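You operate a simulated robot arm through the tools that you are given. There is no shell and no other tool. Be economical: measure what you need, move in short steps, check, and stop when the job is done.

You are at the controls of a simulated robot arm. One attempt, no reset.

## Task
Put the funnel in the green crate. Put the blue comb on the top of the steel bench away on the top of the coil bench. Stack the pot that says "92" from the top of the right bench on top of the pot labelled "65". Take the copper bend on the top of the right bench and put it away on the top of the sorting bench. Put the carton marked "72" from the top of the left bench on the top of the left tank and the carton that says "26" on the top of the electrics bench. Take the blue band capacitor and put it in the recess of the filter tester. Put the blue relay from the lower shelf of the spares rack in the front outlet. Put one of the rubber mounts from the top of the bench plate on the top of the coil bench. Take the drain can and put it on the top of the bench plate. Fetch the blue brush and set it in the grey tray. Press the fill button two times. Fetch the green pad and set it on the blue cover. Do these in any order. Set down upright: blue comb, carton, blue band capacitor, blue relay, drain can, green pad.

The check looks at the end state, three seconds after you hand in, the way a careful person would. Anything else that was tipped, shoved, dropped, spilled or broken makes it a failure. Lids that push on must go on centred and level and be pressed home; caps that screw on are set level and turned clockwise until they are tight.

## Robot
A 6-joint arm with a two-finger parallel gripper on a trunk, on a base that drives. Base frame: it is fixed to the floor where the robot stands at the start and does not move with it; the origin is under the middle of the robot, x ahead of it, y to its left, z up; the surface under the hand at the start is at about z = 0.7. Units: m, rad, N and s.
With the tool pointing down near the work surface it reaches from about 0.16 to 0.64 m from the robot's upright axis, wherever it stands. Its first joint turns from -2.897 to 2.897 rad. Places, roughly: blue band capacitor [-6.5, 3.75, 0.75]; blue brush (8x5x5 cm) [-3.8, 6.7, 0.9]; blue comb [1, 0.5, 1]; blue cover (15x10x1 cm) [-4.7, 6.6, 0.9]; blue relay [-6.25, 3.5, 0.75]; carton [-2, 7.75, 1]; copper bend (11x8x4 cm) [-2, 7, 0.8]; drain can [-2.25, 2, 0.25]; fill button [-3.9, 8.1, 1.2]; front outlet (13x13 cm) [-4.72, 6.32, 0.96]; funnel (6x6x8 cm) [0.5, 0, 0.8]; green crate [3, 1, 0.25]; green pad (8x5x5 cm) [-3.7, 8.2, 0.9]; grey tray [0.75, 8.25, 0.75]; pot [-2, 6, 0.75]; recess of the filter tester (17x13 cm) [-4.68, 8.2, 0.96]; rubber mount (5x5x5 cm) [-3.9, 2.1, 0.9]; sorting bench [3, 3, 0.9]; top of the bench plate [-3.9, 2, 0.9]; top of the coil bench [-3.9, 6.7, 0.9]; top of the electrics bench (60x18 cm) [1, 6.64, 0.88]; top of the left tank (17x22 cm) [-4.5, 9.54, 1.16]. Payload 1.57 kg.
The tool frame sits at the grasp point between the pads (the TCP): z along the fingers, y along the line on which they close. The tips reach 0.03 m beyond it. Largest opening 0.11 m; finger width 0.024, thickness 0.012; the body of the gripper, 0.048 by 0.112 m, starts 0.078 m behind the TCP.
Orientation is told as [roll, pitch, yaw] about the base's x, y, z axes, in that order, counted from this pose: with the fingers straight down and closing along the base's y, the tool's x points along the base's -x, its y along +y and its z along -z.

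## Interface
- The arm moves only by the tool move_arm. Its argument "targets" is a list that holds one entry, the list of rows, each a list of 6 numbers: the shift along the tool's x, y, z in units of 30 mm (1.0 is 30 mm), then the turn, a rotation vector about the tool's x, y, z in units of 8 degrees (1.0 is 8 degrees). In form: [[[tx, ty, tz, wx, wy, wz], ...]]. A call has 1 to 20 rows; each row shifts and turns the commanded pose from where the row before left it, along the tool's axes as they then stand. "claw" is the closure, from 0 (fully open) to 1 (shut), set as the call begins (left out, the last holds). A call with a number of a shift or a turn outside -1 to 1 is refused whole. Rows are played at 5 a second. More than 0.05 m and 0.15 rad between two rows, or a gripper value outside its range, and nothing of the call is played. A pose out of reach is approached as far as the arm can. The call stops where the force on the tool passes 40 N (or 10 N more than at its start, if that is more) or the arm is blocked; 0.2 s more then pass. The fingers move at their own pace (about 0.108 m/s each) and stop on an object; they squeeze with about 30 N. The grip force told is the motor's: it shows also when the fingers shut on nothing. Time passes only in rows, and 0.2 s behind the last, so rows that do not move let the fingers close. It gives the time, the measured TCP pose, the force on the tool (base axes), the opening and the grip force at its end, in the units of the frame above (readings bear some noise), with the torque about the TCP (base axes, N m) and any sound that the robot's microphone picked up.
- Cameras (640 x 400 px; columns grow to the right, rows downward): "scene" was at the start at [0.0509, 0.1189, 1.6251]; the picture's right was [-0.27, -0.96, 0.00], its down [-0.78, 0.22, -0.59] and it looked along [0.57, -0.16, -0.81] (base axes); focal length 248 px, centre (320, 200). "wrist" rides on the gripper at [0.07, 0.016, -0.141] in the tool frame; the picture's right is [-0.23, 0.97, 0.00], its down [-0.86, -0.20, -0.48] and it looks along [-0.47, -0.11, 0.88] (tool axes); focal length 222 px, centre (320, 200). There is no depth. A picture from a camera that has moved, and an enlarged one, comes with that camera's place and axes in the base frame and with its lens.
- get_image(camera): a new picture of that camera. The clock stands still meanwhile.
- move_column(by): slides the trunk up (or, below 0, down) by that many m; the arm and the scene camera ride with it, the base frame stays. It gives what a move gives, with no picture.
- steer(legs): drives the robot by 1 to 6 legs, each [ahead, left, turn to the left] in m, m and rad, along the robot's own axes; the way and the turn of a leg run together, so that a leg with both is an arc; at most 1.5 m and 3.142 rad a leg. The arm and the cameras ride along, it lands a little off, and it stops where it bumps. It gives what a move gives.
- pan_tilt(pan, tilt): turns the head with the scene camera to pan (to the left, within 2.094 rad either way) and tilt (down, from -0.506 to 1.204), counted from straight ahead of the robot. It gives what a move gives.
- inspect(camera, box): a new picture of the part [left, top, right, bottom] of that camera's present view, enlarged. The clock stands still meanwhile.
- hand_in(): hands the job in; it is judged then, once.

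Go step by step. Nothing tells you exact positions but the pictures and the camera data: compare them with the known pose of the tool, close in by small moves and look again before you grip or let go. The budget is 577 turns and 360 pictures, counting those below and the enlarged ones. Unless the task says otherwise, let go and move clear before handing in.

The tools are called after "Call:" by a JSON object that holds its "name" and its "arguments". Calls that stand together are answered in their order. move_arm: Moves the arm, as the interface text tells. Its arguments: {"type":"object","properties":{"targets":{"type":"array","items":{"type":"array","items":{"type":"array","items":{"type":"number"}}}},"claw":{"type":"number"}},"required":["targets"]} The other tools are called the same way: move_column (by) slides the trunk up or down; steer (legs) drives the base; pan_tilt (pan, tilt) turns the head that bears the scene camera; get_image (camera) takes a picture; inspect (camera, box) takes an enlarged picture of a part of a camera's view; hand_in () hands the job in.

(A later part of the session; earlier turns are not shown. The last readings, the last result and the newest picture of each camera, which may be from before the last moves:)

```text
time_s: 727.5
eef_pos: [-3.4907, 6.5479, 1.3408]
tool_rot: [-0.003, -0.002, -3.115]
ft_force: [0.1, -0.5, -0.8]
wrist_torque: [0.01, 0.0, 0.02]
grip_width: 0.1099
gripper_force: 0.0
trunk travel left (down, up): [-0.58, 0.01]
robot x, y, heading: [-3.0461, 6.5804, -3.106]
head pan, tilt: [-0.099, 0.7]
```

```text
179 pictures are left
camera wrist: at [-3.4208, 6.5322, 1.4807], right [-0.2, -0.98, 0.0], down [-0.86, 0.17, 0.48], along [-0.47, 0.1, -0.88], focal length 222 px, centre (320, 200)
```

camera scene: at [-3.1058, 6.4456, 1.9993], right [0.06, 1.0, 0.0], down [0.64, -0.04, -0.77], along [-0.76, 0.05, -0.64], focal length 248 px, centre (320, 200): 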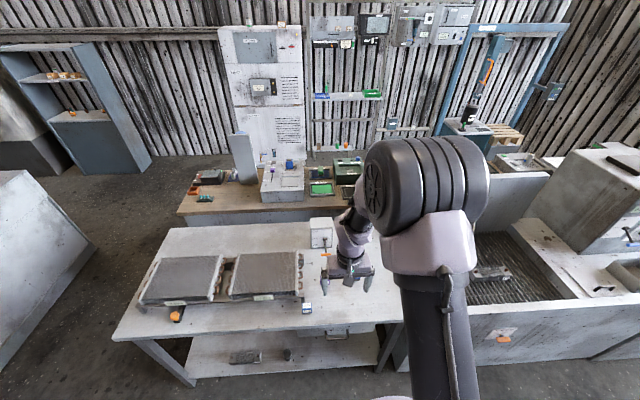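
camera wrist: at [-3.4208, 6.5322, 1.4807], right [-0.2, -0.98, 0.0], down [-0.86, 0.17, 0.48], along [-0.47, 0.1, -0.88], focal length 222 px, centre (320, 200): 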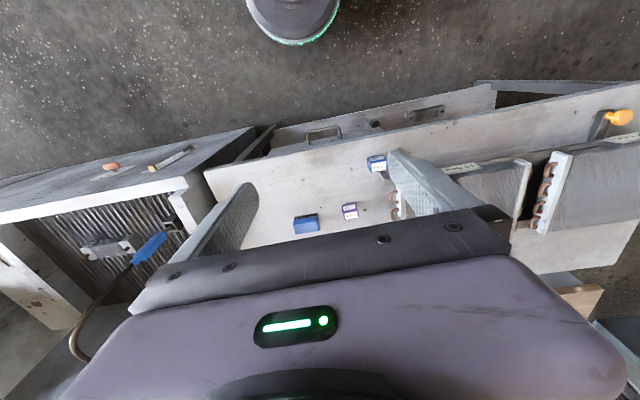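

Call:
{"name": "steer", "arguments": {"legs": [[0.17, -0.06, -0.033]]}}

Call:
{"name": "move_arm", "arguments": {"targets": [[[-0.8, 0, 0.3, 0, 0, 0], [-0.8, 0, 0.3, 0, 0, 0], [-0.8, 0, 0.3, 0, 0, 0], [-0.8, 0, 0.3, 0, 0, 0], [-0.8, 0, 0.3, 0, 0, 0], [0, 0, 0, 0, 0, 0]]]}}

Call:
{"name": "get_image", "arguments": {"camera": "wrist"}}

Call:
{"name": "inspect", "arguments": {"camera": "scene", "box": [290, 200, 450, 300]}}

```text
time_s: 729.0
eef_pos: [-3.6619, 6.6171, 1.3389]
tool_rot: [-0.002, -0.003, 3.138]
ft_force: [0.6, 0.2, 0.3]
wrist_torque: [0.0, -0.01, -0.02]
grip_width: 0.1101
gripper_force: 0.1
trunk travel left (down, up): [-0.58, 0.01]
robot x, y, heading: [-3.2141, 6.6404, -3.14]
head pan, tilt: [-0.099, 0.7]
```

```text
time_s: 730.4
eef_pos: [-3.7812, 6.6179, 1.2956]
tool_rot: [-0.001, -0.001, 3.138]
ft_force: [0.3, 0.6, 0.0]
wrist_torque: [0.03, 0.0, -0.02]
grip_width: 0.1097
gripper_force: 0.1
trunk travel left (down, up): [-0.58, 0.01]
robot x, y, heading: [-3.218, 6.6407, -3.142]
head pan, tilt: [-0.099, 0.7]
```

```text
178 pictures are left
camera wrist: at [-3.711, 6.6005, 1.4367], right [-0.23, -0.97, 0.0], down [-0.85, 0.2, 0.48], along [-0.47, 0.11, -0.88], focal length 222 px, centre (320, 200)
```

wrist: 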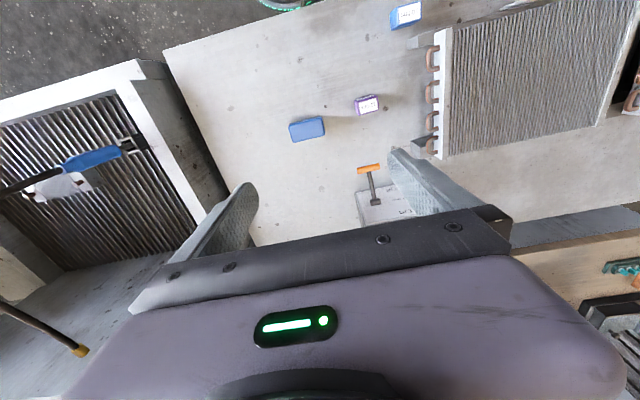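

```text
4.00 times, centred on (370, 250) of scene
camera zoom: at [-3.2782, 6.5033, 1.9994], right [0.1, 1.0, 0.0], down [0.64, -0.06, -0.77], along [-0.76, 0.07, -0.64], focal length 993 px, centre (120, 0)
```

zoom: 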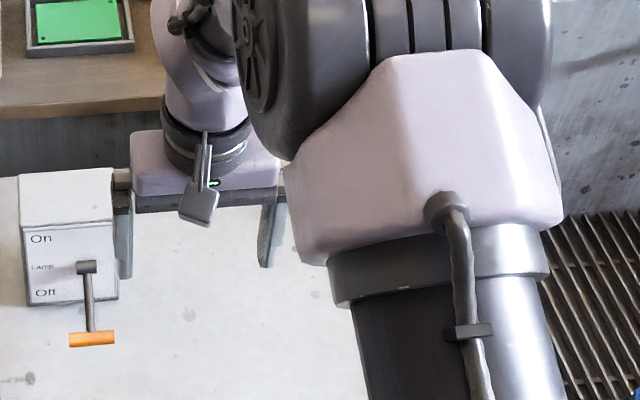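

Brush at ≈[-3.809, 6.651], long side along y. I align and lower.

Call:
{"name": "move_arm", "arguments": {"targets": [[[-0.47, -0.55, 0, 0, 0, 0], [-0.46, -0.55, 0, 0, 0, 0], [0, 0, 0, 0, 0, 0]]]}}

Call:
{"name": "move_column", "arguments": {"by": -0.28}}

Call:
{"name": "get_image", "arguments": {"camera": "wrist"}}

```text
time_s: 731.2
eef_pos: [-3.8088, 6.6504, 1.2957]
tool_rot: [-0.001, -0.001, 3.138]
ft_force: [-0.2, -0.6, 0.3]
wrist_torque: [-0.02, 0.02, 0.03]
grip_width: 0.1099
gripper_force: 0.1
trunk travel left (down, up): [-0.58, 0.01]
robot x, y, heading: [-3.2186, 6.6303, -3.138]
head pan, tilt: [-0.099, 0.7]
```

```text
time_s: 734.0
eef_pos: [-3.8097, 6.6504, 1.0153]
tool_rot: [-0.002, -0.001, 3.139]
ft_force: [-0.4, 0.2, -0.3]
wrist_torque: [0.0, 0.03, -0.02]
grip_width: 0.11
gripper_force: 0.1
trunk travel left (down, up): [-0.3, 0.29]
robot x, y, heading: [-3.215, 6.6365, -3.144]
head pan, tilt: [-0.099, 0.7]
```

```text
176 pictures are left
camera wrist: at [-3.7393, 6.6332, 1.1562], right [-0.23, -0.97, 0.0], down [-0.85, 0.2, 0.48], along [-0.47, 0.11, -0.88], focal length 222 px, centre (320, 200)
```

wrist: 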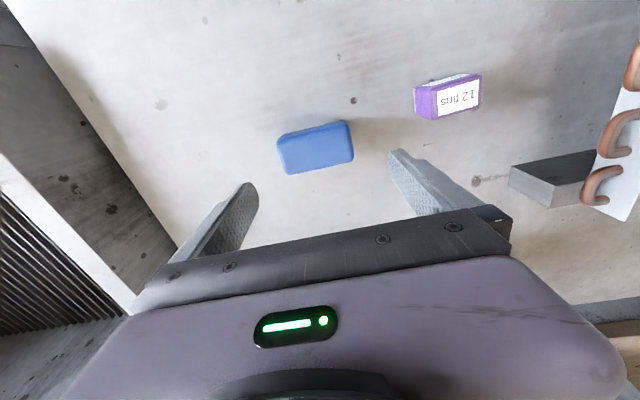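

Call:
{"name": "move_arm", "arguments": {"targets": [[[0.1, -0.18, 0, 0, 0, 0], [0, 0, 0, 0, 0, 0]]]}}

Call:
{"name": "move_column", "arguments": {"by": -0.11}}

Call:
{"name": "get_image", "arguments": {"camera": "wrist"}}

Call:
{"name": "move_arm", "arguments": {"targets": [[[0, 0, 0, 0, 0, 0], [0, 0, 0, 0, 0, 0], [0, 0, 0, 0, 0, 0], [0, 0, 0, 0, 0, 0]]], "claw": 1}}

```text
time_s: 734.6
eef_pos: [-3.8066, 6.656, 1.0151]
tool_rot: [0.0, -0.001, 3.139]
ft_force: [-0.5, 0.4, 0.2]
wrist_torque: [-0.01, 0.01, -0.01]
grip_width: 0.11
gripper_force: 0.1
trunk travel left (down, up): [-0.3, 0.29]
robot x, y, heading: [-3.2138, 6.6334, -3.143]
head pan, tilt: [-0.099, 0.7]
```

```text
time_s: 736.1
eef_pos: [-3.8059, 6.6562, 0.9097]
tool_rot: [0.002, -0.009, 3.135]
ft_force: [8.7, 0.6, 17.0]
wrist_torque: [-0.19, -0.44, -0.2]
grip_width: 0.1098
gripper_force: 0.1
trunk travel left (down, up): [-0.19, 0.4]
robot x, y, heading: [-3.2127, 6.6382, -3.135]
head pan, tilt: [-0.099, 0.7]
stopped: the force on the tool passed its limit at 42 N (the readings are from after the stop); the commanded pose is now the measured one
```

```text
175 pictures are left
camera wrist: at [-3.7356, 6.6384, 1.0501], right [-0.23, -0.97, 0.0], down [-0.85, 0.2, 0.49], along [-0.47, 0.11, -0.87], focal length 222 px, centre (320, 200)
```

wrist: 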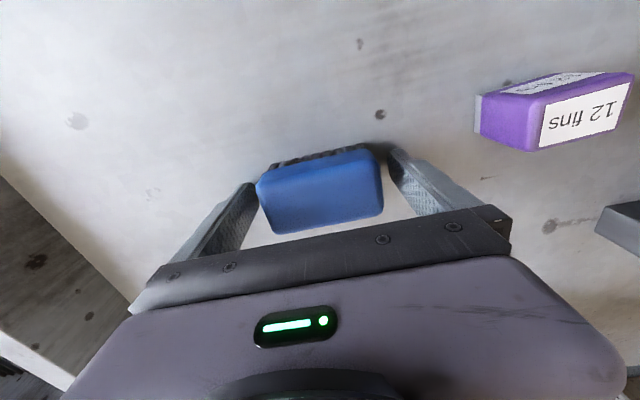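

```text
time_s: 737.1
eef_pos: [-3.8078, 6.6541, 0.9102]
tool_rot: [-0.001, -0.015, 3.138]
ft_force: [-8.3, -5.6, 33.0]
wrist_torque: [-1.48, -0.01, -0.28]
grip_width: 0.0795
gripper_force: 29.6
trunk travel left (down, up): [-0.19, 0.4]
robot x, y, heading: [-3.2127, 6.638, -3.135]
head pan, tilt: [-0.099, 0.7]
```

Brush gripped. I lift, retract and drive to the east aisle toward the grey tray.

Call:
{"name": "move_column", "arguments": {"by": 0.36}}

Call:
{"name": "move_arm", "arguments": {"targets": [[[0.3, 0, 0, 0, 0, 0], [0.5, 0, 0, 0, 0, 0], [0.7, 0, 0, 0, 0, 0], [0.8, 0, 0, 0, 0, 0], [0.8, 0, 0, 0, 0, 0], [0.8, 0, 0, 0, 0, 0], [0.8, 0, 0, 0, 0, 0], [0, 0, 0, 0, 0, 0]]]}}

Call:
{"name": "steer", "arguments": {"legs": [[-0.2, 0, 0], [0, 1.5, 0], [0, 0.06, 0], [0, 0, 3.14], [1.3, 0, 0], [1.25, 0, 0]]}}

Call:
{"name": "pan_tilt", "arguments": {"pan": 0.9, "tilt": 0.45}}

Call:
{"name": "get_image", "arguments": {"camera": "scene"}}

Call:
{"name": "get_image", "arguments": {"camera": "wrist"}}

```text
time_s: 740.6
eef_pos: [-3.8076, 6.6559, 1.2678]
tool_rot: [0.001, -0.01, 3.138]
ft_force: [0.0, 0.2, -1.3]
wrist_torque: [0.01, -0.01, 0.01]
grip_width: 0.0797
gripper_force: 30.3
trunk travel left (down, up): [-0.55, 0.04]
robot x, y, heading: [-3.2156, 6.638, -3.135]
head pan, tilt: [-0.099, 0.7]
```

```text
time_s: 742.4
eef_pos: [-3.6705, 6.6555, 1.2664]
tool_rot: [0.0, -0.008, 3.138]
ft_force: [-0.1, 0.1, -1.2]
wrist_torque: [-0.01, -0.04, -0.03]
grip_width: 0.0794
gripper_force: 29.8
trunk travel left (down, up): [-0.55, 0.04]
robot x, y, heading: [-3.2133, 6.6396, -3.133]
head pan, tilt: [-0.099, 0.7]
```

```text
time_s: 771.0
eef_pos: [0.0125, 5.1671, 1.2673]
tool_rot: [-0.001, -0.01, 0.04]
ft_force: [-0.6, -0.4, -1.1]
wrist_torque: [-0.03, 0.01, 0.0]
grip_width: 0.0793
gripper_force: 30.1
trunk travel left (down, up): [-0.55, 0.04]
robot x, y, heading: [-0.4422, 5.1645, 0.051]
head pan, tilt: [-0.099, 0.7]
```

```text
time_s: 772.3
eef_pos: [0.0115, 5.1673, 1.2678]
tool_rot: [0.001, -0.008, 0.042]
ft_force: [-0.5, -0.1, -1.4]
wrist_torque: [0.02, 0.08, -0.01]
grip_width: 0.0796
gripper_force: 29.4
trunk travel left (down, up): [-0.55, 0.04]
robot x, y, heading: [-0.4419, 5.1657, 0.045]
head pan, tilt: [0.901, 0.45]
```

```text
174 pictures are left
camera scene: at [-0.414, 5.3779, 1.9912], right [0.81, -0.58, 0.0], down [-0.25, -0.35, -0.9], along [0.52, 0.73, -0.44], focal length 248 px, centre (320, 200)
```

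scene: 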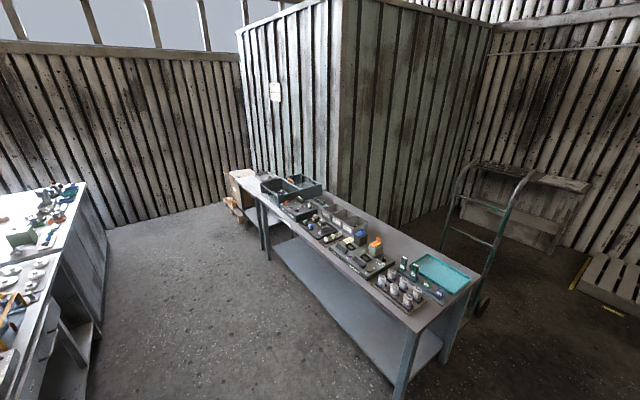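

```text
173 pictures are left
camera wrist: at [-0.0587, 5.1794, 1.408], right [0.19, 0.98, 0.0], down [0.86, -0.16, 0.49], along [0.48, -0.09, -0.87], focal length 222 px, centre (320, 200)
```

wrist: 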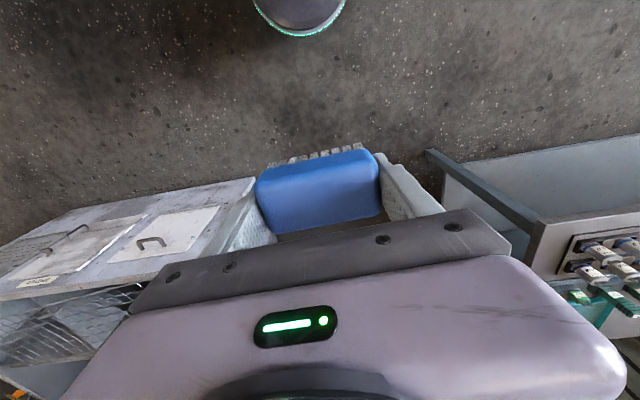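

Call:
{"name": "inspect", "arguments": {"camera": "scene", "box": [210, 150, 350, 260]}}

Call:
{"name": "inspect", "arguments": {"camera": "scene", "box": [300, 200, 480, 320]}}

```text
3.64 times, centred on (280, 205) of scene
camera zoom: at [-0.414, 5.3779, 1.9912], right [0.81, -0.58, 0.0], down [-0.25, -0.35, -0.9], along [0.52, 0.73, -0.44], focal length 902 px, centre (466, 182)
```

zoom: 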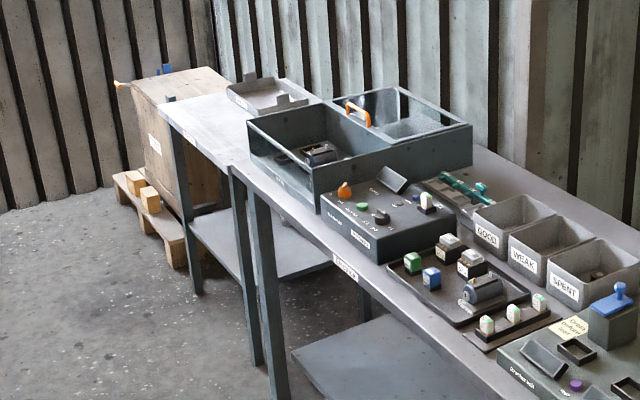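

```text
3.33 times, centred on (390, 260) of scene
camera zoom: at [-0.414, 5.3779, 1.9912], right [0.81, -0.58, 0.0], down [-0.25, -0.35, -0.9], along [0.52, 0.73, -0.44], focal length 827 px, centre (87, 0)
```

zoom: 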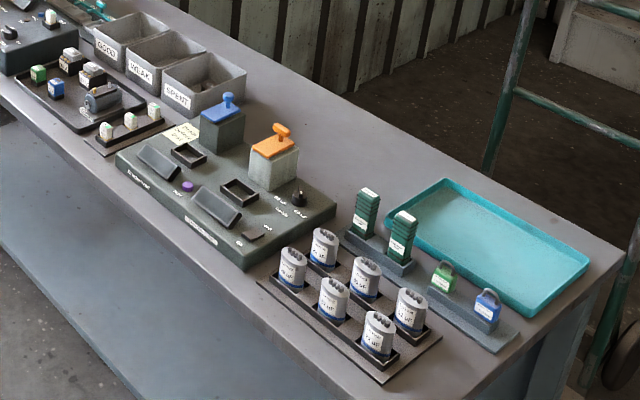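

The grey tray is on the small table at the far end, ≈[0.8, 8.35]. I strafe up the aisle.

Call:
{"name": "steer", "arguments": {"legs": [[0, 1.5, -0.048], [0, 1.4, 0]]}}

Call:
{"name": "pan_tilt", "arguments": {"pan": 0.1, "tilt": 0.65}}

Call:
{"name": "get_image", "arguments": {"camera": "scene"}}

```text
time_s: 786.2
eef_pos: [-0.0381, 8.0305, 1.2679]
tool_rot: [0.001, -0.009, -0.013]
ft_force: [0.2, 0.5, -1.8]
wrist_torque: [0.0, -0.05, 0.02]
grip_width: 0.0798
gripper_force: 30.2
trunk travel left (down, up): [-0.55, 0.04]
robot x, y, heading: [-0.489, 8.0552, -0.006]
head pan, tilt: [0.901, 0.45]
```

```text
time_s: 787.4
eef_pos: [-0.036, 8.0311, 1.2679]
tool_rot: [-0.001, -0.01, -0.012]
ft_force: [0.4, 0.2, -1.3]
wrist_torque: [-0.01, 0.03, 0.0]
grip_width: 0.0799
gripper_force: 30.2
trunk travel left (down, up): [-0.55, 0.04]
robot x, y, heading: [-0.4887, 8.0524, -0.007]
head pan, tilt: [0.099, 0.649]
```

```text
170 pictures are left
camera scene: at [-0.4227, 8.2013, 1.9733], right [0.1, -1.0, 0.0], down [-0.6, -0.06, -0.8], along [0.79, 0.08, -0.6], focal length 248 px, centre (320, 200)
```

scene: 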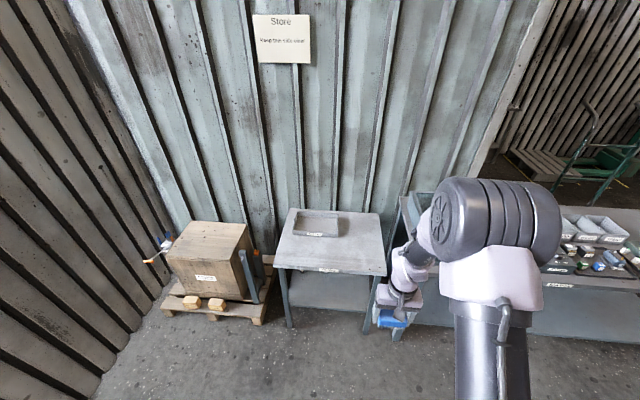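

Call:
{"name": "inspect", "arguments": {"camera": "scene", "box": [260, 190, 400, 290]}}

Call:
{"name": "steer", "arguments": {"legs": [[0.35, 0.27, 0]]}}

Call:
{"name": "get_image", "arguments": {"camera": "scene"}}

Call:
{"name": "get_image", "arguments": {"camera": "wrist"}}

```text
4.00 times, centred on (330, 240) of scene
camera zoom: at [-0.4227, 8.2013, 1.9733], right [0.1, -1.0, 0.0], down [-0.6, -0.06, -0.8], along [0.79, 0.08, -0.6], focal length 993 px, centre (280, 40)
```

zoom: 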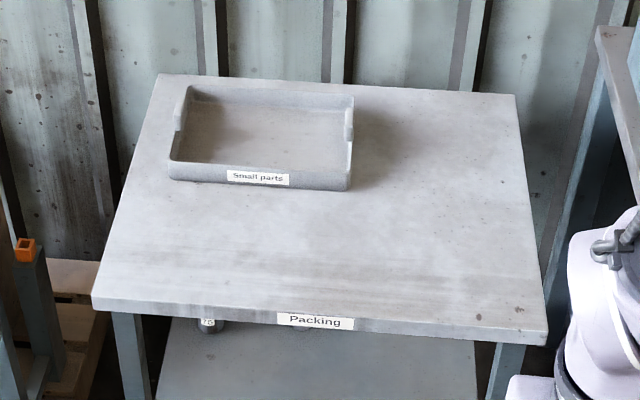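

```text
time_s: 790.1
eef_pos: [0.3115, 8.3034, 1.2675]
tool_rot: [0.0, -0.008, -0.006]
ft_force: [0.2, 0.3, -0.3]
wrist_torque: [-0.01, 0.04, 0.0]
grip_width: 0.0798
gripper_force: 30.2
trunk travel left (down, up): [-0.55, 0.04]
robot x, y, heading: [-0.1426, 8.3227, -0.001]
head pan, tilt: [0.099, 0.649]
```

```text
168 pictures are left
camera scene: at [-0.0747, 8.4719, 1.9733], right [0.1, -0.99, 0.0], down [-0.6, -0.06, -0.8], along [0.79, 0.08, -0.6], focal length 248 px, centre (320, 200)
```

scene: 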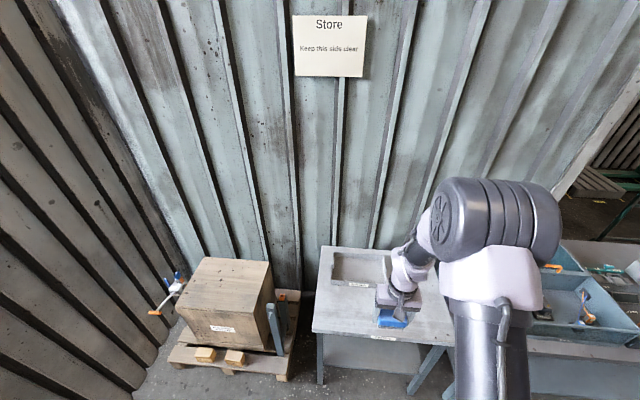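

```text
167 pictures are left
camera wrist: at [0.2413, 8.3198, 1.408], right [0.23, 0.97, 0.0], down [0.85, -0.21, 0.49], along [0.47, -0.11, -0.87], focal length 222 px, centre (320, 200)
```

wrist: 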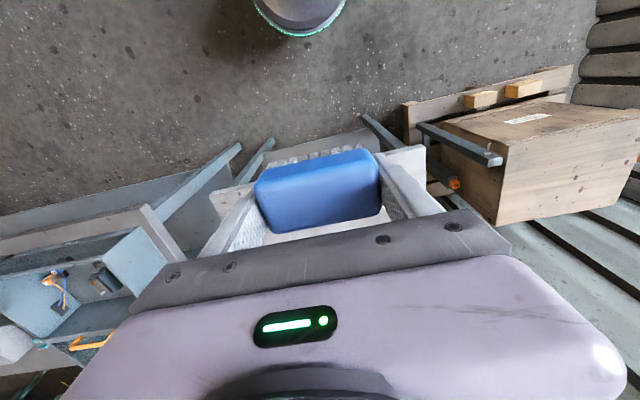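

Tray "Small parts" spans ≈ x 0.675–0.89, y 8.205–8.487. I advance and move over its centre.

Call:
{"name": "steer", "arguments": {"legs": [[0.3, 0.03, 0]]}}

Call:
{"name": "move_arm", "arguments": {"targets": [[[-0.8, 0.1, 0, 0, 0, 0], [-0.8, 0.1, 0, 0, 0, 0], [-0.8, 0.1, 0, 0, 0, 0], [-0.8, 0.1, 0, 0, 0, 0], [-0.8, 0.1, 0, 0, 0, 0], [-0.6, 0, 0, 0, 0, 0], [0, 0, 0, 0, 0, 0]]]}}

Call:
{"name": "move_column", "arguments": {"by": -0.25}}

Call:
{"name": "get_image", "arguments": {"camera": "wrist"}}

Call:
{"name": "get_image", "arguments": {"camera": "scene"}}

```text
time_s: 792.1
eef_pos: [0.6139, 8.3337, 1.268]
tool_rot: [-0.001, -0.008, -0.008]
ft_force: [-0.7, -0.3, -1.1]
wrist_torque: [0.02, 0.02, 0.03]
grip_width: 0.0796
gripper_force: 30.0
trunk travel left (down, up): [-0.55, 0.04]
robot x, y, heading: [0.1616, 8.3562, 0.002]
head pan, tilt: [0.099, 0.649]
```

```text
time_s: 793.7
eef_pos: [0.7529, 8.3477, 1.2689]
tool_rot: [0.0, -0.008, -0.009]
ft_force: [-0.3, -0.5, -0.2]
wrist_torque: [0.0, 0.02, 0.01]
grip_width: 0.0797
gripper_force: 30.0
trunk travel left (down, up): [-0.55, 0.04]
robot x, y, heading: [0.1614, 8.3549, -0.002]
head pan, tilt: [0.099, 0.649]
```

```text
time_s: 796.3
eef_pos: [0.7505, 8.3478, 1.0197]
tool_rot: [0.001, -0.009, -0.008]
ft_force: [1.0, -1.0, -1.0]
wrist_torque: [0.0, 0.02, 0.03]
grip_width: 0.0796
gripper_force: 30.4
trunk travel left (down, up): [-0.3, 0.29]
robot x, y, heading: [0.1618, 8.3545, -0.003]
head pan, tilt: [0.099, 0.649]
```

```text
166 pictures are left
camera wrist: at [0.6809, 8.3636, 1.1594], right [0.23, 0.97, 0.0], down [0.85, -0.21, 0.49], along [0.47, -0.11, -0.87], focal length 222 px, centre (320, 200)
```

wrist: 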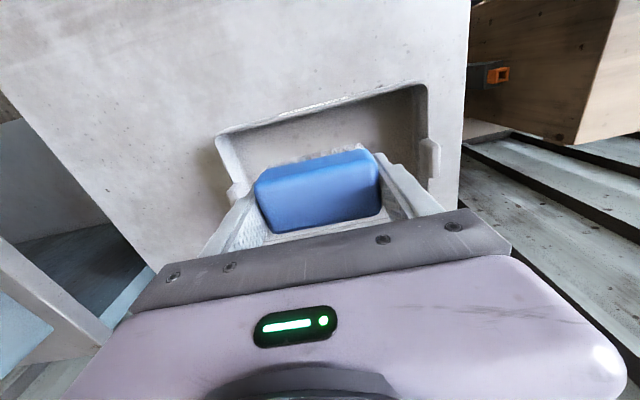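

```text
165 pictures are left
camera scene: at [0.2266, 8.5018, 1.7234], right [0.1, -1.0, 0.0], down [-0.6, -0.06, -0.8], along [0.79, 0.08, -0.6], focal length 248 px, centre (320, 200)
```

scene: 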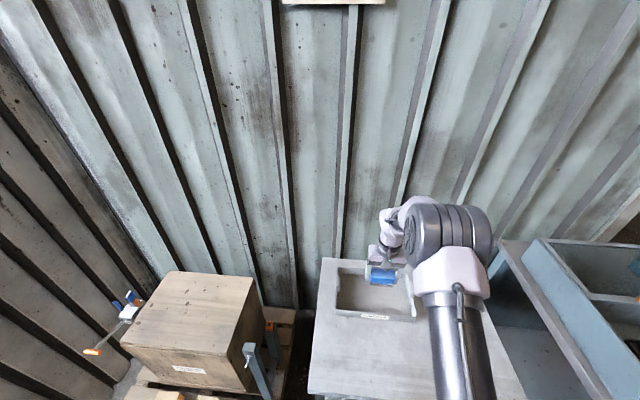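

Tray near rim at x≈0.72, so its centre is x≈0.82. I shift 6 cm further and lower into it.

Call:
{"name": "move_arm", "arguments": {"targets": [[[-0.7, 0, 0, 0, 0, 0], [-0.7, 0, 0, 0, 0, 0], [-0.6, 0, 0, 0, 0, 0], [0, 0, 0, 0, 0, 0]]]}}

Call:
{"name": "move_column", "arguments": {"by": -0.1}}

Call:
{"name": "get_image", "arguments": {"camera": "wrist"}}

```text
time_s: 797.3
eef_pos: [0.8109, 8.347, 1.02]
tool_rot: [-0.001, -0.009, -0.007]
ft_force: [0.3, 0.4, -1.3]
wrist_torque: [-0.02, -0.03, 0.0]
grip_width: 0.0796
gripper_force: 29.6
trunk travel left (down, up): [-0.3, 0.29]
robot x, y, heading: [0.1593, 8.355, -0.002]
head pan, tilt: [0.099, 0.649]
```

```text
time_s: 798.6
eef_pos: [0.8102, 8.3465, 0.9205]
tool_rot: [0.0, -0.009, -0.01]
ft_force: [0.0, -0.3, -0.6]
wrist_torque: [0.0, 0.01, -0.01]
grip_width: 0.0795
gripper_force: 30.0
trunk travel left (down, up): [-0.2, 0.39]
robot x, y, heading: [0.1592, 8.3573, -0.0]
head pan, tilt: [0.099, 0.649]
```

```text
164 pictures are left
camera wrist: at [0.7405, 8.3632, 1.0606], right [0.23, 0.97, 0.0], down [0.85, -0.21, 0.49], along [0.47, -0.11, -0.87], focal length 222 px, centre (320, 200)
```

wrist: 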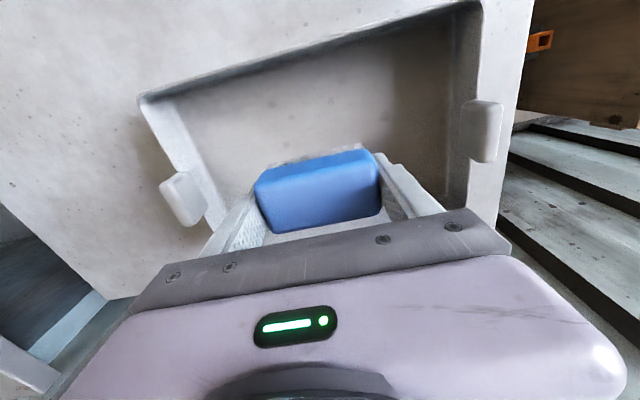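

Call:
{"name": "move_column", "arguments": {"by": -0.045}}

Call:
{"name": "move_arm", "arguments": {"targets": [[[0, 0, 0.12, 0, 0, 0], [0, 0, 0.12, 0, 0, 0], [0, 0, 0.12, 0, 0, 0], [0, 0, 0.12, 0, 0, 0], [0, 0, 0.12, 0, 0, 0], [0, 0, 0.12, 0, 0, 0], [0, 0, 0, 0, 0, 0]]]}}

```text
time_s: 799.5
eef_pos: [0.8106, 8.3471, 0.8741]
tool_rot: [-0.001, -0.009, -0.009]
ft_force: [-1.5, -0.8, -1.3]
wrist_torque: [-0.02, -0.05, -0.01]
grip_width: 0.0796
gripper_force: 29.7
trunk travel left (down, up): [-0.155, 0.435]
robot x, y, heading: [0.1608, 8.3505, -0.001]
head pan, tilt: [0.099, 0.649]
```

```text
time_s: 801.1
eef_pos: [0.8111, 8.3468, 0.8536]
tool_rot: [0.0, -0.009, -0.01]
ft_force: [-0.3, -0.3, -0.2]
wrist_torque: [-0.02, -0.02, -0.01]
grip_width: 0.0796
gripper_force: 29.9
trunk travel left (down, up): [-0.155, 0.435]
robot x, y, heading: [0.1568, 8.3588, 0.001]
head pan, tilt: [0.099, 0.649]
```

Call:
{"name": "move_arm", "arguments": {"targets": [[[0, 0, 0.12, 0, 0, 0], [0, 0, 0.12, 0, 0, 0], [0, 0, 0.12, 0, 0, 0], [0, 0, 0.12, 0, 0, 0], [0, 0, 0.12, 0, 0, 0], [0, 0, 0.12, 0, 0, 0], [0, 0, 0.12, 0, 0, 0], [0, 0, 0, 0, 0, 0]]]}}

Call:
{"name": "get_image", "arguments": {"camera": "wrist"}}

```text
time_s: 802.9
eef_pos: [0.8128, 8.3463, 0.834]
tool_rot: [0.001, -0.02, -0.008]
ft_force: [-0.9, 0.1, 18.6]
wrist_torque: [-0.08, 0.36, -0.3]
grip_width: 0.0796
gripper_force: 30.6
trunk travel left (down, up): [-0.155, 0.435]
robot x, y, heading: [0.1581, 8.3519, 0.002]
head pan, tilt: [0.099, 0.649]
stopped in row 8: the force on the tool passed its limit at 42 N (the readings are from after the stop); the commanded pose is now the measured one
```

```text
163 pictures are left
camera wrist: at [0.7408, 8.3634, 0.9736], right [0.24, 0.97, 0.0], down [0.84, -0.21, 0.49], along [0.48, -0.11, -0.87], focal length 222 px, centre (320, 200)
```

wrist: 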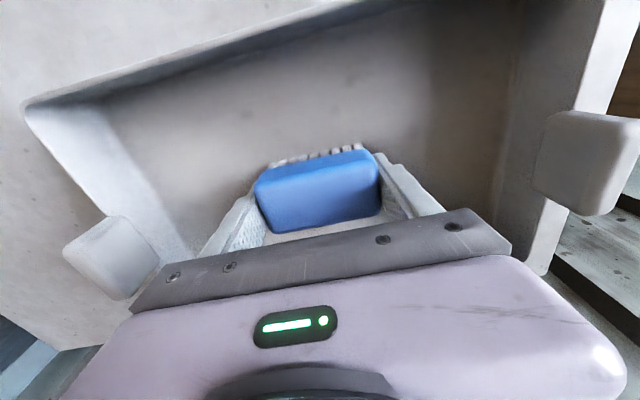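

On the tray floor. Release and rise by trunk.

Call:
{"name": "move_arm", "arguments": {"targets": [[[0, 0, -0.1, 0, 0, 0], [0, 0, 0, 0, 0, 0], [0, 0, 0, 0, 0, 0]]], "claw": 0}}

Call:
{"name": "move_column", "arguments": {"by": 0.38}}

Call:
{"name": "get_image", "arguments": {"camera": "wrist"}}

Call:
{"name": "move_arm", "arguments": {"targets": [[[0.2, 0, 0, 0, 0, 0], [0.3, 0, 0, 0, 0, 0], [0.5, 0, 0, 0, 0, 0], [0.7, 0, 0, 0, 0, 0], [0.8, 0, 0, 0, 0, 0], [0.8, 0, 0, 0, 0, 0], [0.8, 0, 0, 0, 0, 0], [0.8, 0, 0, 0, 0, 0], [0.8, 0, 0, 0, 0, 0], [0, 0, 0, 0, 0, 0]]]}}

```text
time_s: 803.7
eef_pos: [0.8123, 8.3474, 0.8344]
tool_rot: [0.001, -0.014, -0.01]
ft_force: [-0.1, -0.7, 0.0]
wrist_torque: [0.02, 0.02, 0.01]
grip_width: 0.1095
gripper_force: 0.1
trunk travel left (down, up): [-0.155, 0.435]
robot x, y, heading: [0.1609, 8.3558, 0.001]
head pan, tilt: [0.099, 0.649]
```

```text
time_s: 807.3
eef_pos: [0.8134, 8.3473, 1.2148]
tool_rot: [-0.001, -0.013, -0.009]
ft_force: [0.8, 0.4, -0.5]
wrist_torque: [-0.01, 0.0, -0.03]
grip_width: 0.11
gripper_force: 0.1
trunk travel left (down, up): [-0.535, 0.055]
robot x, y, heading: [0.1588, 8.3563, -0.001]
head pan, tilt: [0.099, 0.649]
```

```text
162 pictures are left
camera wrist: at [0.7417, 8.3634, 1.3541], right [0.24, 0.97, 0.0], down [0.85, -0.21, 0.49], along [0.48, -0.11, -0.87], focal length 222 px, centre (320, 200)
```

wrist: 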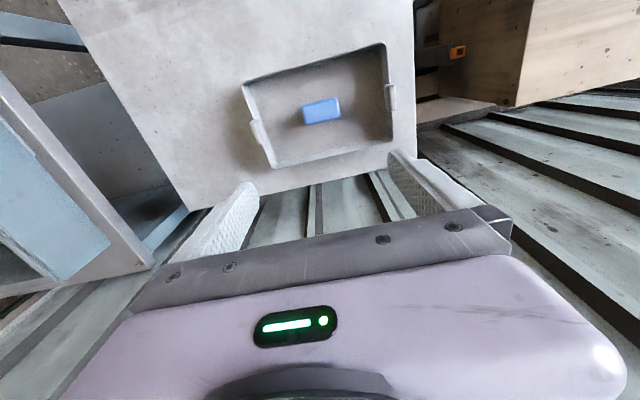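

```text
time_s: 809.5
eef_pos: [0.6429, 8.3491, 1.2113]
tool_rot: [0.001, -0.014, -0.008]
ft_force: [0.5, -0.8, 0.5]
wrist_torque: [-0.02, 0.0, -0.02]
grip_width: 0.1103
gripper_force: 0.1
trunk travel left (down, up): [-0.535, 0.055]
robot x, y, heading: [0.1614, 8.3543, 0.0]
head pan, tilt: [0.099, 0.649]
```

Brush is in the grey tray. On the way back I look at the electrics bench top for the carton's spot.

Call:
{"name": "steer", "arguments": {"legs": [[-0.6, 0, 0], [0, -1.5, 0], [0, -0.2, 0]]}}

Call:
{"name": "pan_tilt", "arguments": {"pan": 0, "tilt": 0.7}}

Call:
{"name": "get_image", "arguments": {"camera": "scene"}}

```text
time_s: 821.2
eef_pos: [0.0416, 6.648, 1.2113]
tool_rot: [0.0, -0.014, -0.009]
ft_force: [0.0, -0.7, 0.5]
wrist_torque: [0.02, -0.01, -0.02]
grip_width: 0.11
gripper_force: 0.0
trunk travel left (down, up): [-0.535, 0.055]
robot x, y, heading: [-0.4404, 6.6518, 0.003]
head pan, tilt: [0.099, 0.649]
```

```text
time_s: 821.8
eef_pos: [0.0405, 6.6476, 1.2099]
tool_rot: [0.0, -0.013, -0.009]
ft_force: [-0.4, 0.7, 0.3]
wrist_torque: [0.0, -0.02, 0.01]
grip_width: 0.1102
gripper_force: 0.0
trunk travel left (down, up): [-0.535, 0.055]
robot x, y, heading: [-0.4397, 6.6522, 0.001]
head pan, tilt: [0.0, 0.7]
```

```text
161 pictures are left
camera scene: at [-0.3757, 6.7923, 1.954], right [0.0, -1.0, 0.0], down [-0.64, 0.0, -0.77], along [0.77, 0.0, -0.64], focal length 248 px, centre (320, 200)
```

scene: 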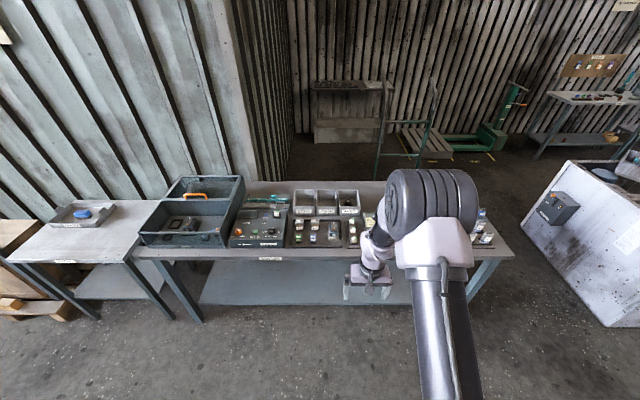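

The free strip is behind the bins (x≈0.91–1.09, y 6.34–6.94), best reached from the east side. Now back for carton "26".

Call:
{"name": "steer", "arguments": {"legs": [[0, -1.53, 0]]}}

Call:
{"name": "steer", "arguments": {"legs": [[0, -0.03, 0], [-1.3, 0, 0], [-1.25, 0, 0], [0, 1.35, 0], [0, 1.35, 0]]}}

Call:
{"name": "pan_tilt", "arguments": {"pan": 0, "tilt": 0.75}}

Call:
{"name": "get_image", "arguments": {"camera": "scene"}}

Call:
{"name": "get_image", "arguments": {"camera": "wrist"}}

```text
refused: -1.53 is not a number from -1.5 to 1.5
```

```text
time_s: 825.4
eef_pos: [-0.4145, 6.6197, 1.2113]
tool_rot: [0.0, -0.017, -0.008]
ft_force: [0.5, -0.5, -0.4]
wrist_torque: [0.0, 0.0, -0.01]
grip_width: 0.1102
gripper_force: 0.0
trunk travel left (down, up): [-0.535, 0.055]
robot x, y, heading: [-0.8939, 6.6222, -0.003]
head pan, tilt: [0.0, 0.7]
stopped in leg 2: the robot was blocked; the commanded pose is now the measured one
```

```text
time_s: 826.0
eef_pos: [-0.4096, 6.618, 1.2111]
tool_rot: [0.0, -0.013, -0.008]
ft_force: [0.2, 0.2, 0.1]
wrist_torque: [0.02, 0.05, 0.02]
grip_width: 0.1099
gripper_force: 0.1
trunk travel left (down, up): [-0.535, 0.055]
robot x, y, heading: [-0.8927, 6.6251, -0.001]
head pan, tilt: [0.0, 0.75]
```

```text
160 pictures are left
camera scene: at [-0.8278, 6.763, 1.9496], right [0.0, -1.0, 0.0], down [-0.68, 0.0, -0.73], along [0.73, 0.0, -0.68], focal length 248 px, centre (320, 200)
```

scene: 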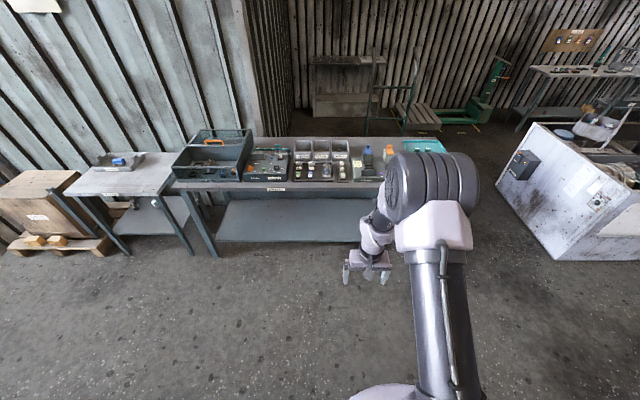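

```text
159 pictures are left
camera wrist: at [-0.4809, 6.635, 1.3508], right [0.24, 0.97, 0.0], down [0.85, -0.21, 0.49], along [0.48, -0.11, -0.87], focal length 222 px, centre (320, 200)
```

wrist: 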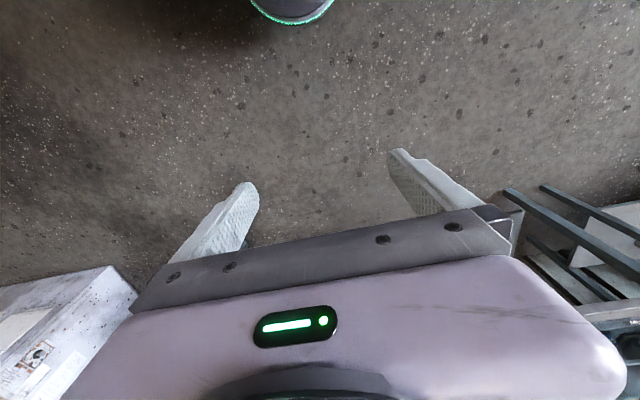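

A refused leg made me bump the bench behind. I ease forward and check that nothing was disturbed.

Call:
{"name": "steer", "arguments": {"legs": [[0.4, 0, 0]]}}

Call:
{"name": "pan_tilt", "arguments": {"pan": 2.09, "tilt": 0.6}}

Call:
{"name": "get_image", "arguments": {"camera": "scene"}}

Call:
{"name": "pan_tilt", "arguments": {"pan": -2.09, "tilt": 0.6}}

Call:
{"name": "get_image", "arguments": {"camera": "scene"}}

```text
time_s: 828.5
eef_pos: [-0.0101, 6.6179, 1.2113]
tool_rot: [0.0, -0.014, -0.011]
ft_force: [0.5, -0.5, 0.6]
wrist_torque: [0.01, 0.0, 0.03]
grip_width: 0.1102
gripper_force: 0.1
trunk travel left (down, up): [-0.535, 0.055]
robot x, y, heading: [-0.4924, 6.6239, -0.002]
head pan, tilt: [0.0, 0.75]
```

```text
time_s: 830.5
eef_pos: [-0.0108, 6.6162, 1.2124]
tool_rot: [0.0, -0.015, -0.013]
ft_force: [0.4, -0.6, 0.0]
wrist_torque: [-0.01, 0.03, 0.01]
grip_width: 0.1102
gripper_force: 0.1
trunk travel left (down, up): [-0.535, 0.055]
robot x, y, heading: [-0.4921, 6.6219, -0.005]
head pan, tilt: [2.089, 0.6]
```

```text
158 pictures are left
camera scene: at [-0.556, 6.8392, 1.9626], right [0.87, 0.49, 0.0], down [0.28, -0.49, -0.83], along [-0.41, 0.72, -0.56], focal length 248 px, centre (320, 200)
```

scene: 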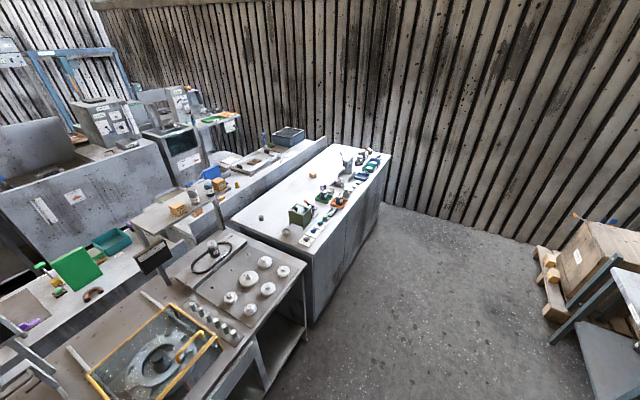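

```text
time_s: 833.9
eef_pos: [-0.0106, 6.6158, 1.2114]
tool_rot: [0.0, -0.015, -0.013]
ft_force: [0.1, 0.2, 0.3]
wrist_torque: [-0.01, 0.0, 0.0]
grip_width: 0.1101
gripper_force: 0.0
trunk travel left (down, up): [-0.535, 0.055]
robot x, y, heading: [-0.4978, 6.6257, -0.002]
head pan, tilt: [-2.089, 0.6]
```

```text
157 pictures are left
camera scene: at [-0.5566, 6.6857, 1.9626], right [-0.87, 0.5, 0.0], down [0.28, 0.49, -0.83], along [-0.41, -0.72, -0.56], focal length 248 px, centre (320, 200)
```

scene: 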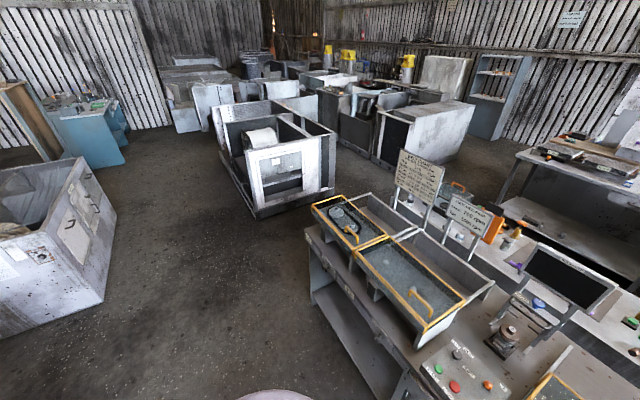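

Nothing was disturbed. I continue to the middle corridor for carton "26".

Call:
{"name": "steer", "arguments": {"legs": [[0, -1.5, 0], [-1.25, 0, 0], [-1.25, 0, 0], [0, 1.35, 0], [0, 1.25, 0]]}}

Call:
{"name": "pan_tilt", "arguments": {"pan": -0.1, "tilt": 0.75}}

Call:
{"name": "get_image", "arguments": {"camera": "scene"}}

Call:
{"name": "get_image", "arguments": {"camera": "wrist"}}

```text
time_s: 865.4
eef_pos: [-2.5062, 7.6955, 1.2125]
tool_rot: [0.0, -0.014, 0.007]
ft_force: [-0.5, 0.0, 0.5]
wrist_torque: [0.0, 0.01, 0.0]
grip_width: 0.1099
gripper_force: 0.0
trunk travel left (down, up): [-0.535, 0.055]
robot x, y, heading: [-2.9896, 7.692, 0.013]
head pan, tilt: [-2.089, 0.6]
```

```text
time_s: 867.3
eef_pos: [-2.5065, 7.6952, 1.2126]
tool_rot: [0.0, -0.015, 0.008]
ft_force: [0.4, 0.7, -0.2]
wrist_torque: [0.0, 0.0, 0.02]
grip_width: 0.1101
gripper_force: 0.1
trunk travel left (down, up): [-0.535, 0.055]
robot x, y, heading: [-2.9877, 7.6903, 0.02]
head pan, tilt: [-0.099, 0.75]
```

```text
156 pictures are left
camera scene: at [-2.9282, 7.8236, 1.9497], right [-0.08, -1.0, 0.0], down [-0.68, 0.06, -0.73], along [0.73, -0.06, -0.68], focal length 248 px, centre (320, 200)
```

scene: 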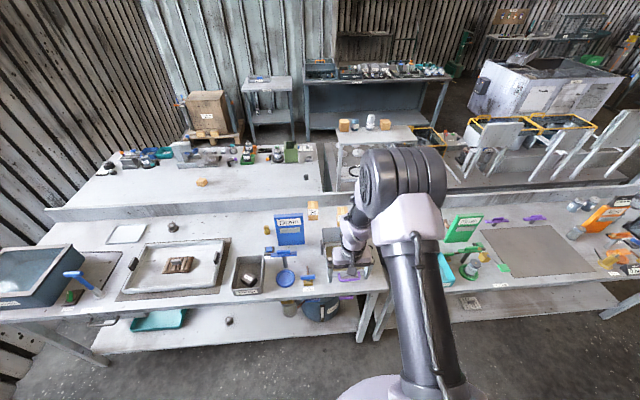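

```text
155 pictures are left
camera wrist: at [-2.578, 7.7097, 1.3516], right [0.22, 0.98, 0.0], down [0.85, -0.19, 0.49], along [0.48, -0.11, -0.87], focal length 222 px, centre (320, 200)
```

wrist: 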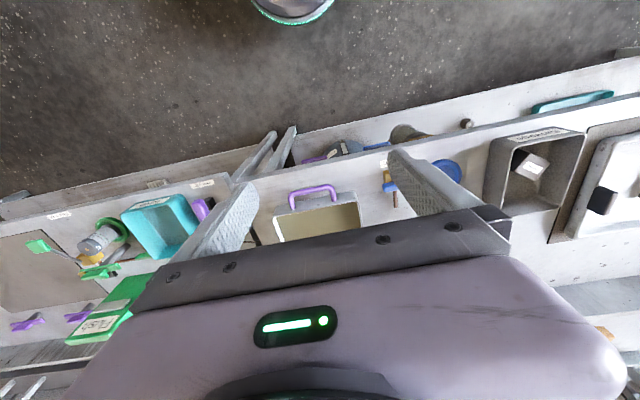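

Carton "26" is at ≈[-1.924, 7.781, 0.935], at the edge of reach; I drive close and tilt the tool ~25° outward to reach it, staying clear of the Drain sign.

Call:
{"name": "steer", "arguments": {"legs": [[0.34, 0, -0.016]]}}

Call:
{"name": "move_arm", "arguments": {"targets": [[[0, 0, -0.3, 0, -0.62, 0], [0, 0, 0, 0, -0.62, 0], [0, 0, 0, 0, -0.62, 0], [0, 0, 0, 0, -0.62, 0], [0, 0, 0, 0, -0.62, 0], [-0.7, 0.6, 0.4, 0, 0, 0], [-0.7, 0.6, 0.4, 0, 0, 0], [-0.7, 0.6, 0.4, 0, 0, 0], [-0.7, 0.6, 0.4, 0, 0, 0], [-0.7, 0.3, 0.4, 0, 0, 0], [0, 0, 0, 0, 0, 0]]]}}

Call:
{"name": "get_image", "arguments": {"camera": "wrist"}}

Call:
{"name": "get_image", "arguments": {"camera": "scene"}}

```text
time_s: 869.5
eef_pos: [-2.1688, 7.6896, 1.2121]
tool_rot: [0.001, -0.012, -0.008]
ft_force: [0.0, 0.4, 0.6]
wrist_torque: [-0.02, -0.02, -0.03]
grip_width: 0.1098
gripper_force: 0.0
trunk travel left (down, up): [-0.535, 0.055]
robot x, y, heading: [-2.6508, 7.6975, -0.001]
head pan, tilt: [-0.099, 0.75]
```

```text
time_s: 871.9
eef_pos: [-2.0486, 7.7694, 1.2114]
tool_rot: [0.0, -0.448, -0.008]
ft_force: [-0.5, 0.1, 0.7]
wrist_torque: [0.0, -0.02, 0.04]
grip_width: 0.1102
gripper_force: 0.1
trunk travel left (down, up): [-0.535, 0.055]
robot x, y, heading: [-2.6511, 7.6972, -0.001]
head pan, tilt: [-0.099, 0.75]
```

```text
154 pictures are left
camera wrist: at [-2.1718, 7.7862, 1.3085], right [0.21, 0.97, 0.1], down [0.56, -0.2, 0.8], along [0.8, -0.11, -0.59], focal length 222 px, centre (320, 200)
```

wrist: 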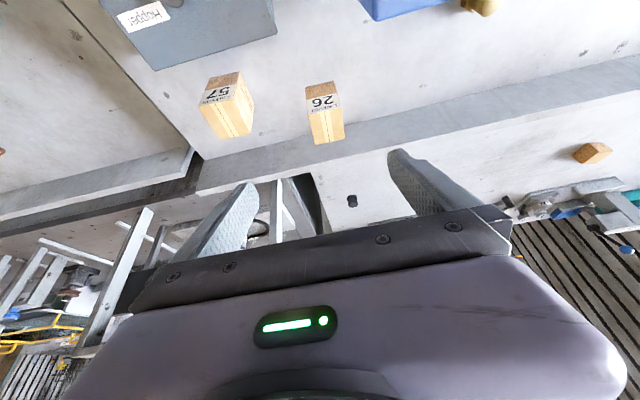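

```text
153 pictures are left
camera scene: at [-2.5897, 7.8255, 1.9498], right [-0.1, -1.0, 0.0], down [-0.68, 0.07, -0.73], along [0.73, -0.07, -0.68], focal length 248 px, centre (320, 200)
```

scene: 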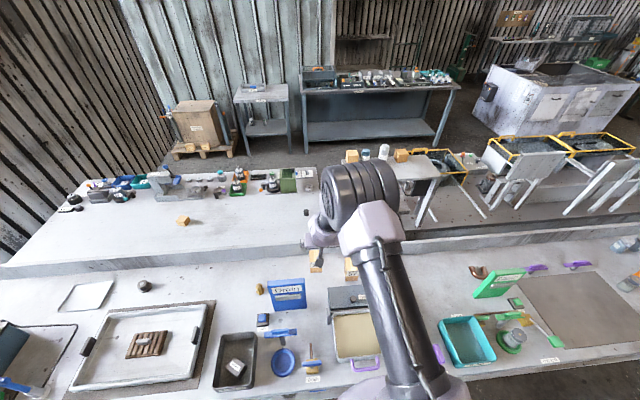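

Carton "26": x −1.956..−1.87, y ≈7.784, top ≈0.95. I extend over it and lower with the trunk.

Call:
{"name": "move_arm", "arguments": {"targets": [[[-0.75, 0.15, 0.36, 0, 0, 0], [-0.75, 0.15, 0.36, 0, 0, 0], [-0.75, 0.1, 0.36, 0, 0, 0], [-0.75, 0.05, 0.35, 0, 0, 0], [-0.71, 0.03, 0.35, 0, 0, 0], [0, 0, 0, 0, 0, 0]]]}}

Call:
{"name": "move_column", "arguments": {"by": -0.17}}

Call:
{"name": "get_image", "arguments": {"camera": "wrist"}}

Call:
{"name": "get_image", "arguments": {"camera": "scene"}}

```text
time_s: 873.3
eef_pos: [-1.9541, 7.7899, 1.2041]
tool_rot: [-0.015, -0.464, -0.009]
ft_force: [0.7, -0.9, -0.2]
wrist_torque: [-0.02, 0.01, -0.02]
grip_width: 0.11
gripper_force: 0.1
out of reach, approached as far as the arm can: row 4, 5
trunk travel left (down, up): [-0.535, 0.055]
robot x, y, heading: [-2.6511, 7.6975, 0.003]
head pan, tilt: [-0.099, 0.75]
```

```text
time_s: 875.2
eef_pos: [-1.9532, 7.7904, 1.0342]
tool_rot: [-0.016, -0.464, -0.008]
ft_force: [-0.4, -0.2, 0.1]
wrist_torque: [0.01, 0.01, -0.02]
grip_width: 0.1098
gripper_force: 0.1
trunk travel left (down, up): [-0.365, 0.225]
robot x, y, heading: [-2.6504, 7.694, -0.003]
head pan, tilt: [-0.099, 0.75]
```

```text
152 pictures are left
camera wrist: at [-2.0792, 7.809, 1.1284], right [0.22, 0.97, 0.09], down [0.55, -0.2, 0.81], along [0.81, -0.13, -0.58], focal length 222 px, centre (320, 200)
```

wrist: 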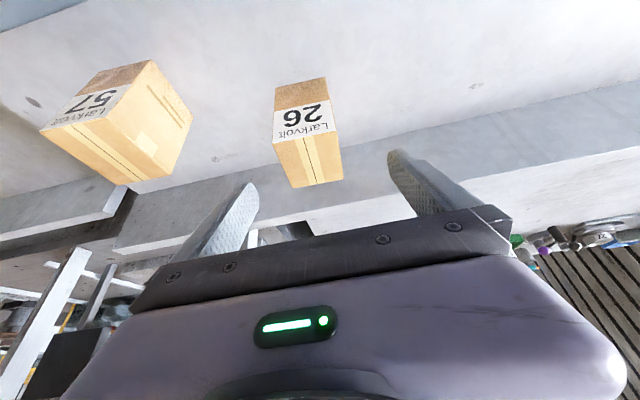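

```text
151 pictures are left
camera scene: at [-2.5891, 7.8254, 1.7799], right [-0.1, -1.0, 0.0], down [-0.68, 0.07, -0.73], along [0.73, -0.07, -0.68], focal length 248 px, centre (320, 200)
```

scene: 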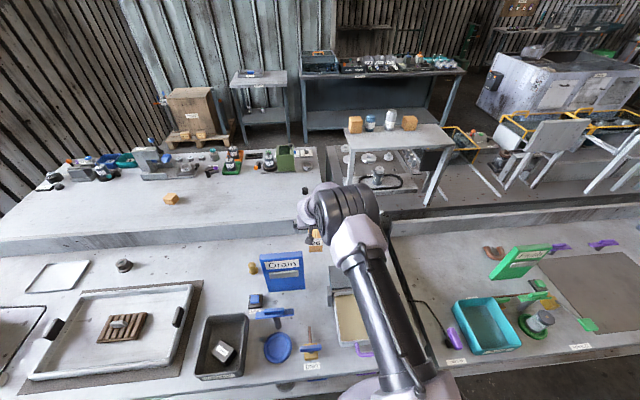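

Carton actual: y≈7.784, x −1.957..−1.89, top ≈0.97. I nudge the base 2 cm, correct y, and lower.

Call:
{"name": "steer", "arguments": {"legs": [[0.02, 0, 0]]}}

Call:
{"name": "move_arm", "arguments": {"targets": [[[0.02, -0.22, 0, 0, 0, 0], [0, 0, 0, 0, 0, 0]]]}}

Call:
{"name": "move_column", "arguments": {"by": -0.06}}

Call:
{"name": "get_image", "arguments": {"camera": "wrist"}}

```text
time_s: 876.0
eef_pos: [-1.9331, 7.7901, 1.0339]
tool_rot: [-0.017, -0.463, -0.009]
ft_force: [-0.2, -0.3, -0.4]
wrist_torque: [0.01, 0.0, -0.01]
grip_width: 0.1101
gripper_force: 0.0
trunk travel left (down, up): [-0.365, 0.225]
robot x, y, heading: [-2.6325, 7.694, 0.0]
head pan, tilt: [-0.099, 0.75]
```

```text
time_s: 876.6
eef_pos: [-1.9348, 7.7836, 1.034]
tool_rot: [-0.017, -0.465, -0.007]
ft_force: [0.0, -0.5, 0.0]
wrist_torque: [-0.03, -0.04, -0.01]
grip_width: 0.1101
gripper_force: 0.1
trunk travel left (down, up): [-0.365, 0.225]
robot x, y, heading: [-2.6296, 7.6944, 0.002]
head pan, tilt: [-0.099, 0.75]
```

```text
time_s: 877.6
eef_pos: [-1.9361, 7.7835, 0.9735]
tool_rot: [-0.017, -0.464, -0.009]
ft_force: [-0.3, -0.4, 0.3]
wrist_torque: [0.0, -0.01, -0.01]
grip_width: 0.11
gripper_force: 0.1
trunk travel left (down, up): [-0.305, 0.285]
robot x, y, heading: [-2.6334, 7.6893, 0.003]
head pan, tilt: [-0.099, 0.75]
```

```text
150 pictures are left
camera wrist: at [-2.0605, 7.8026, 1.0684], right [0.22, 0.97, 0.09], down [0.55, -0.2, 0.81], along [0.81, -0.13, -0.57], focal length 222 px, centre (320, 200)
```

wrist: 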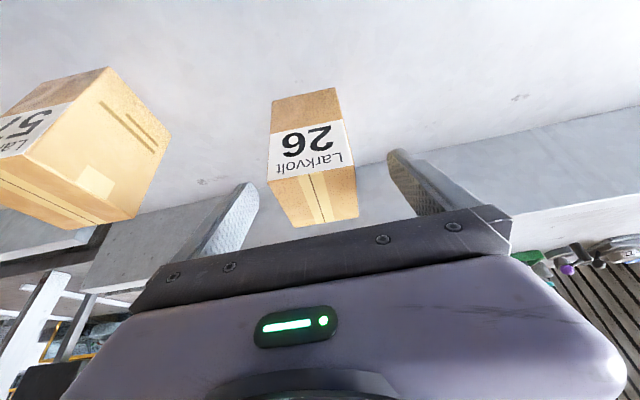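

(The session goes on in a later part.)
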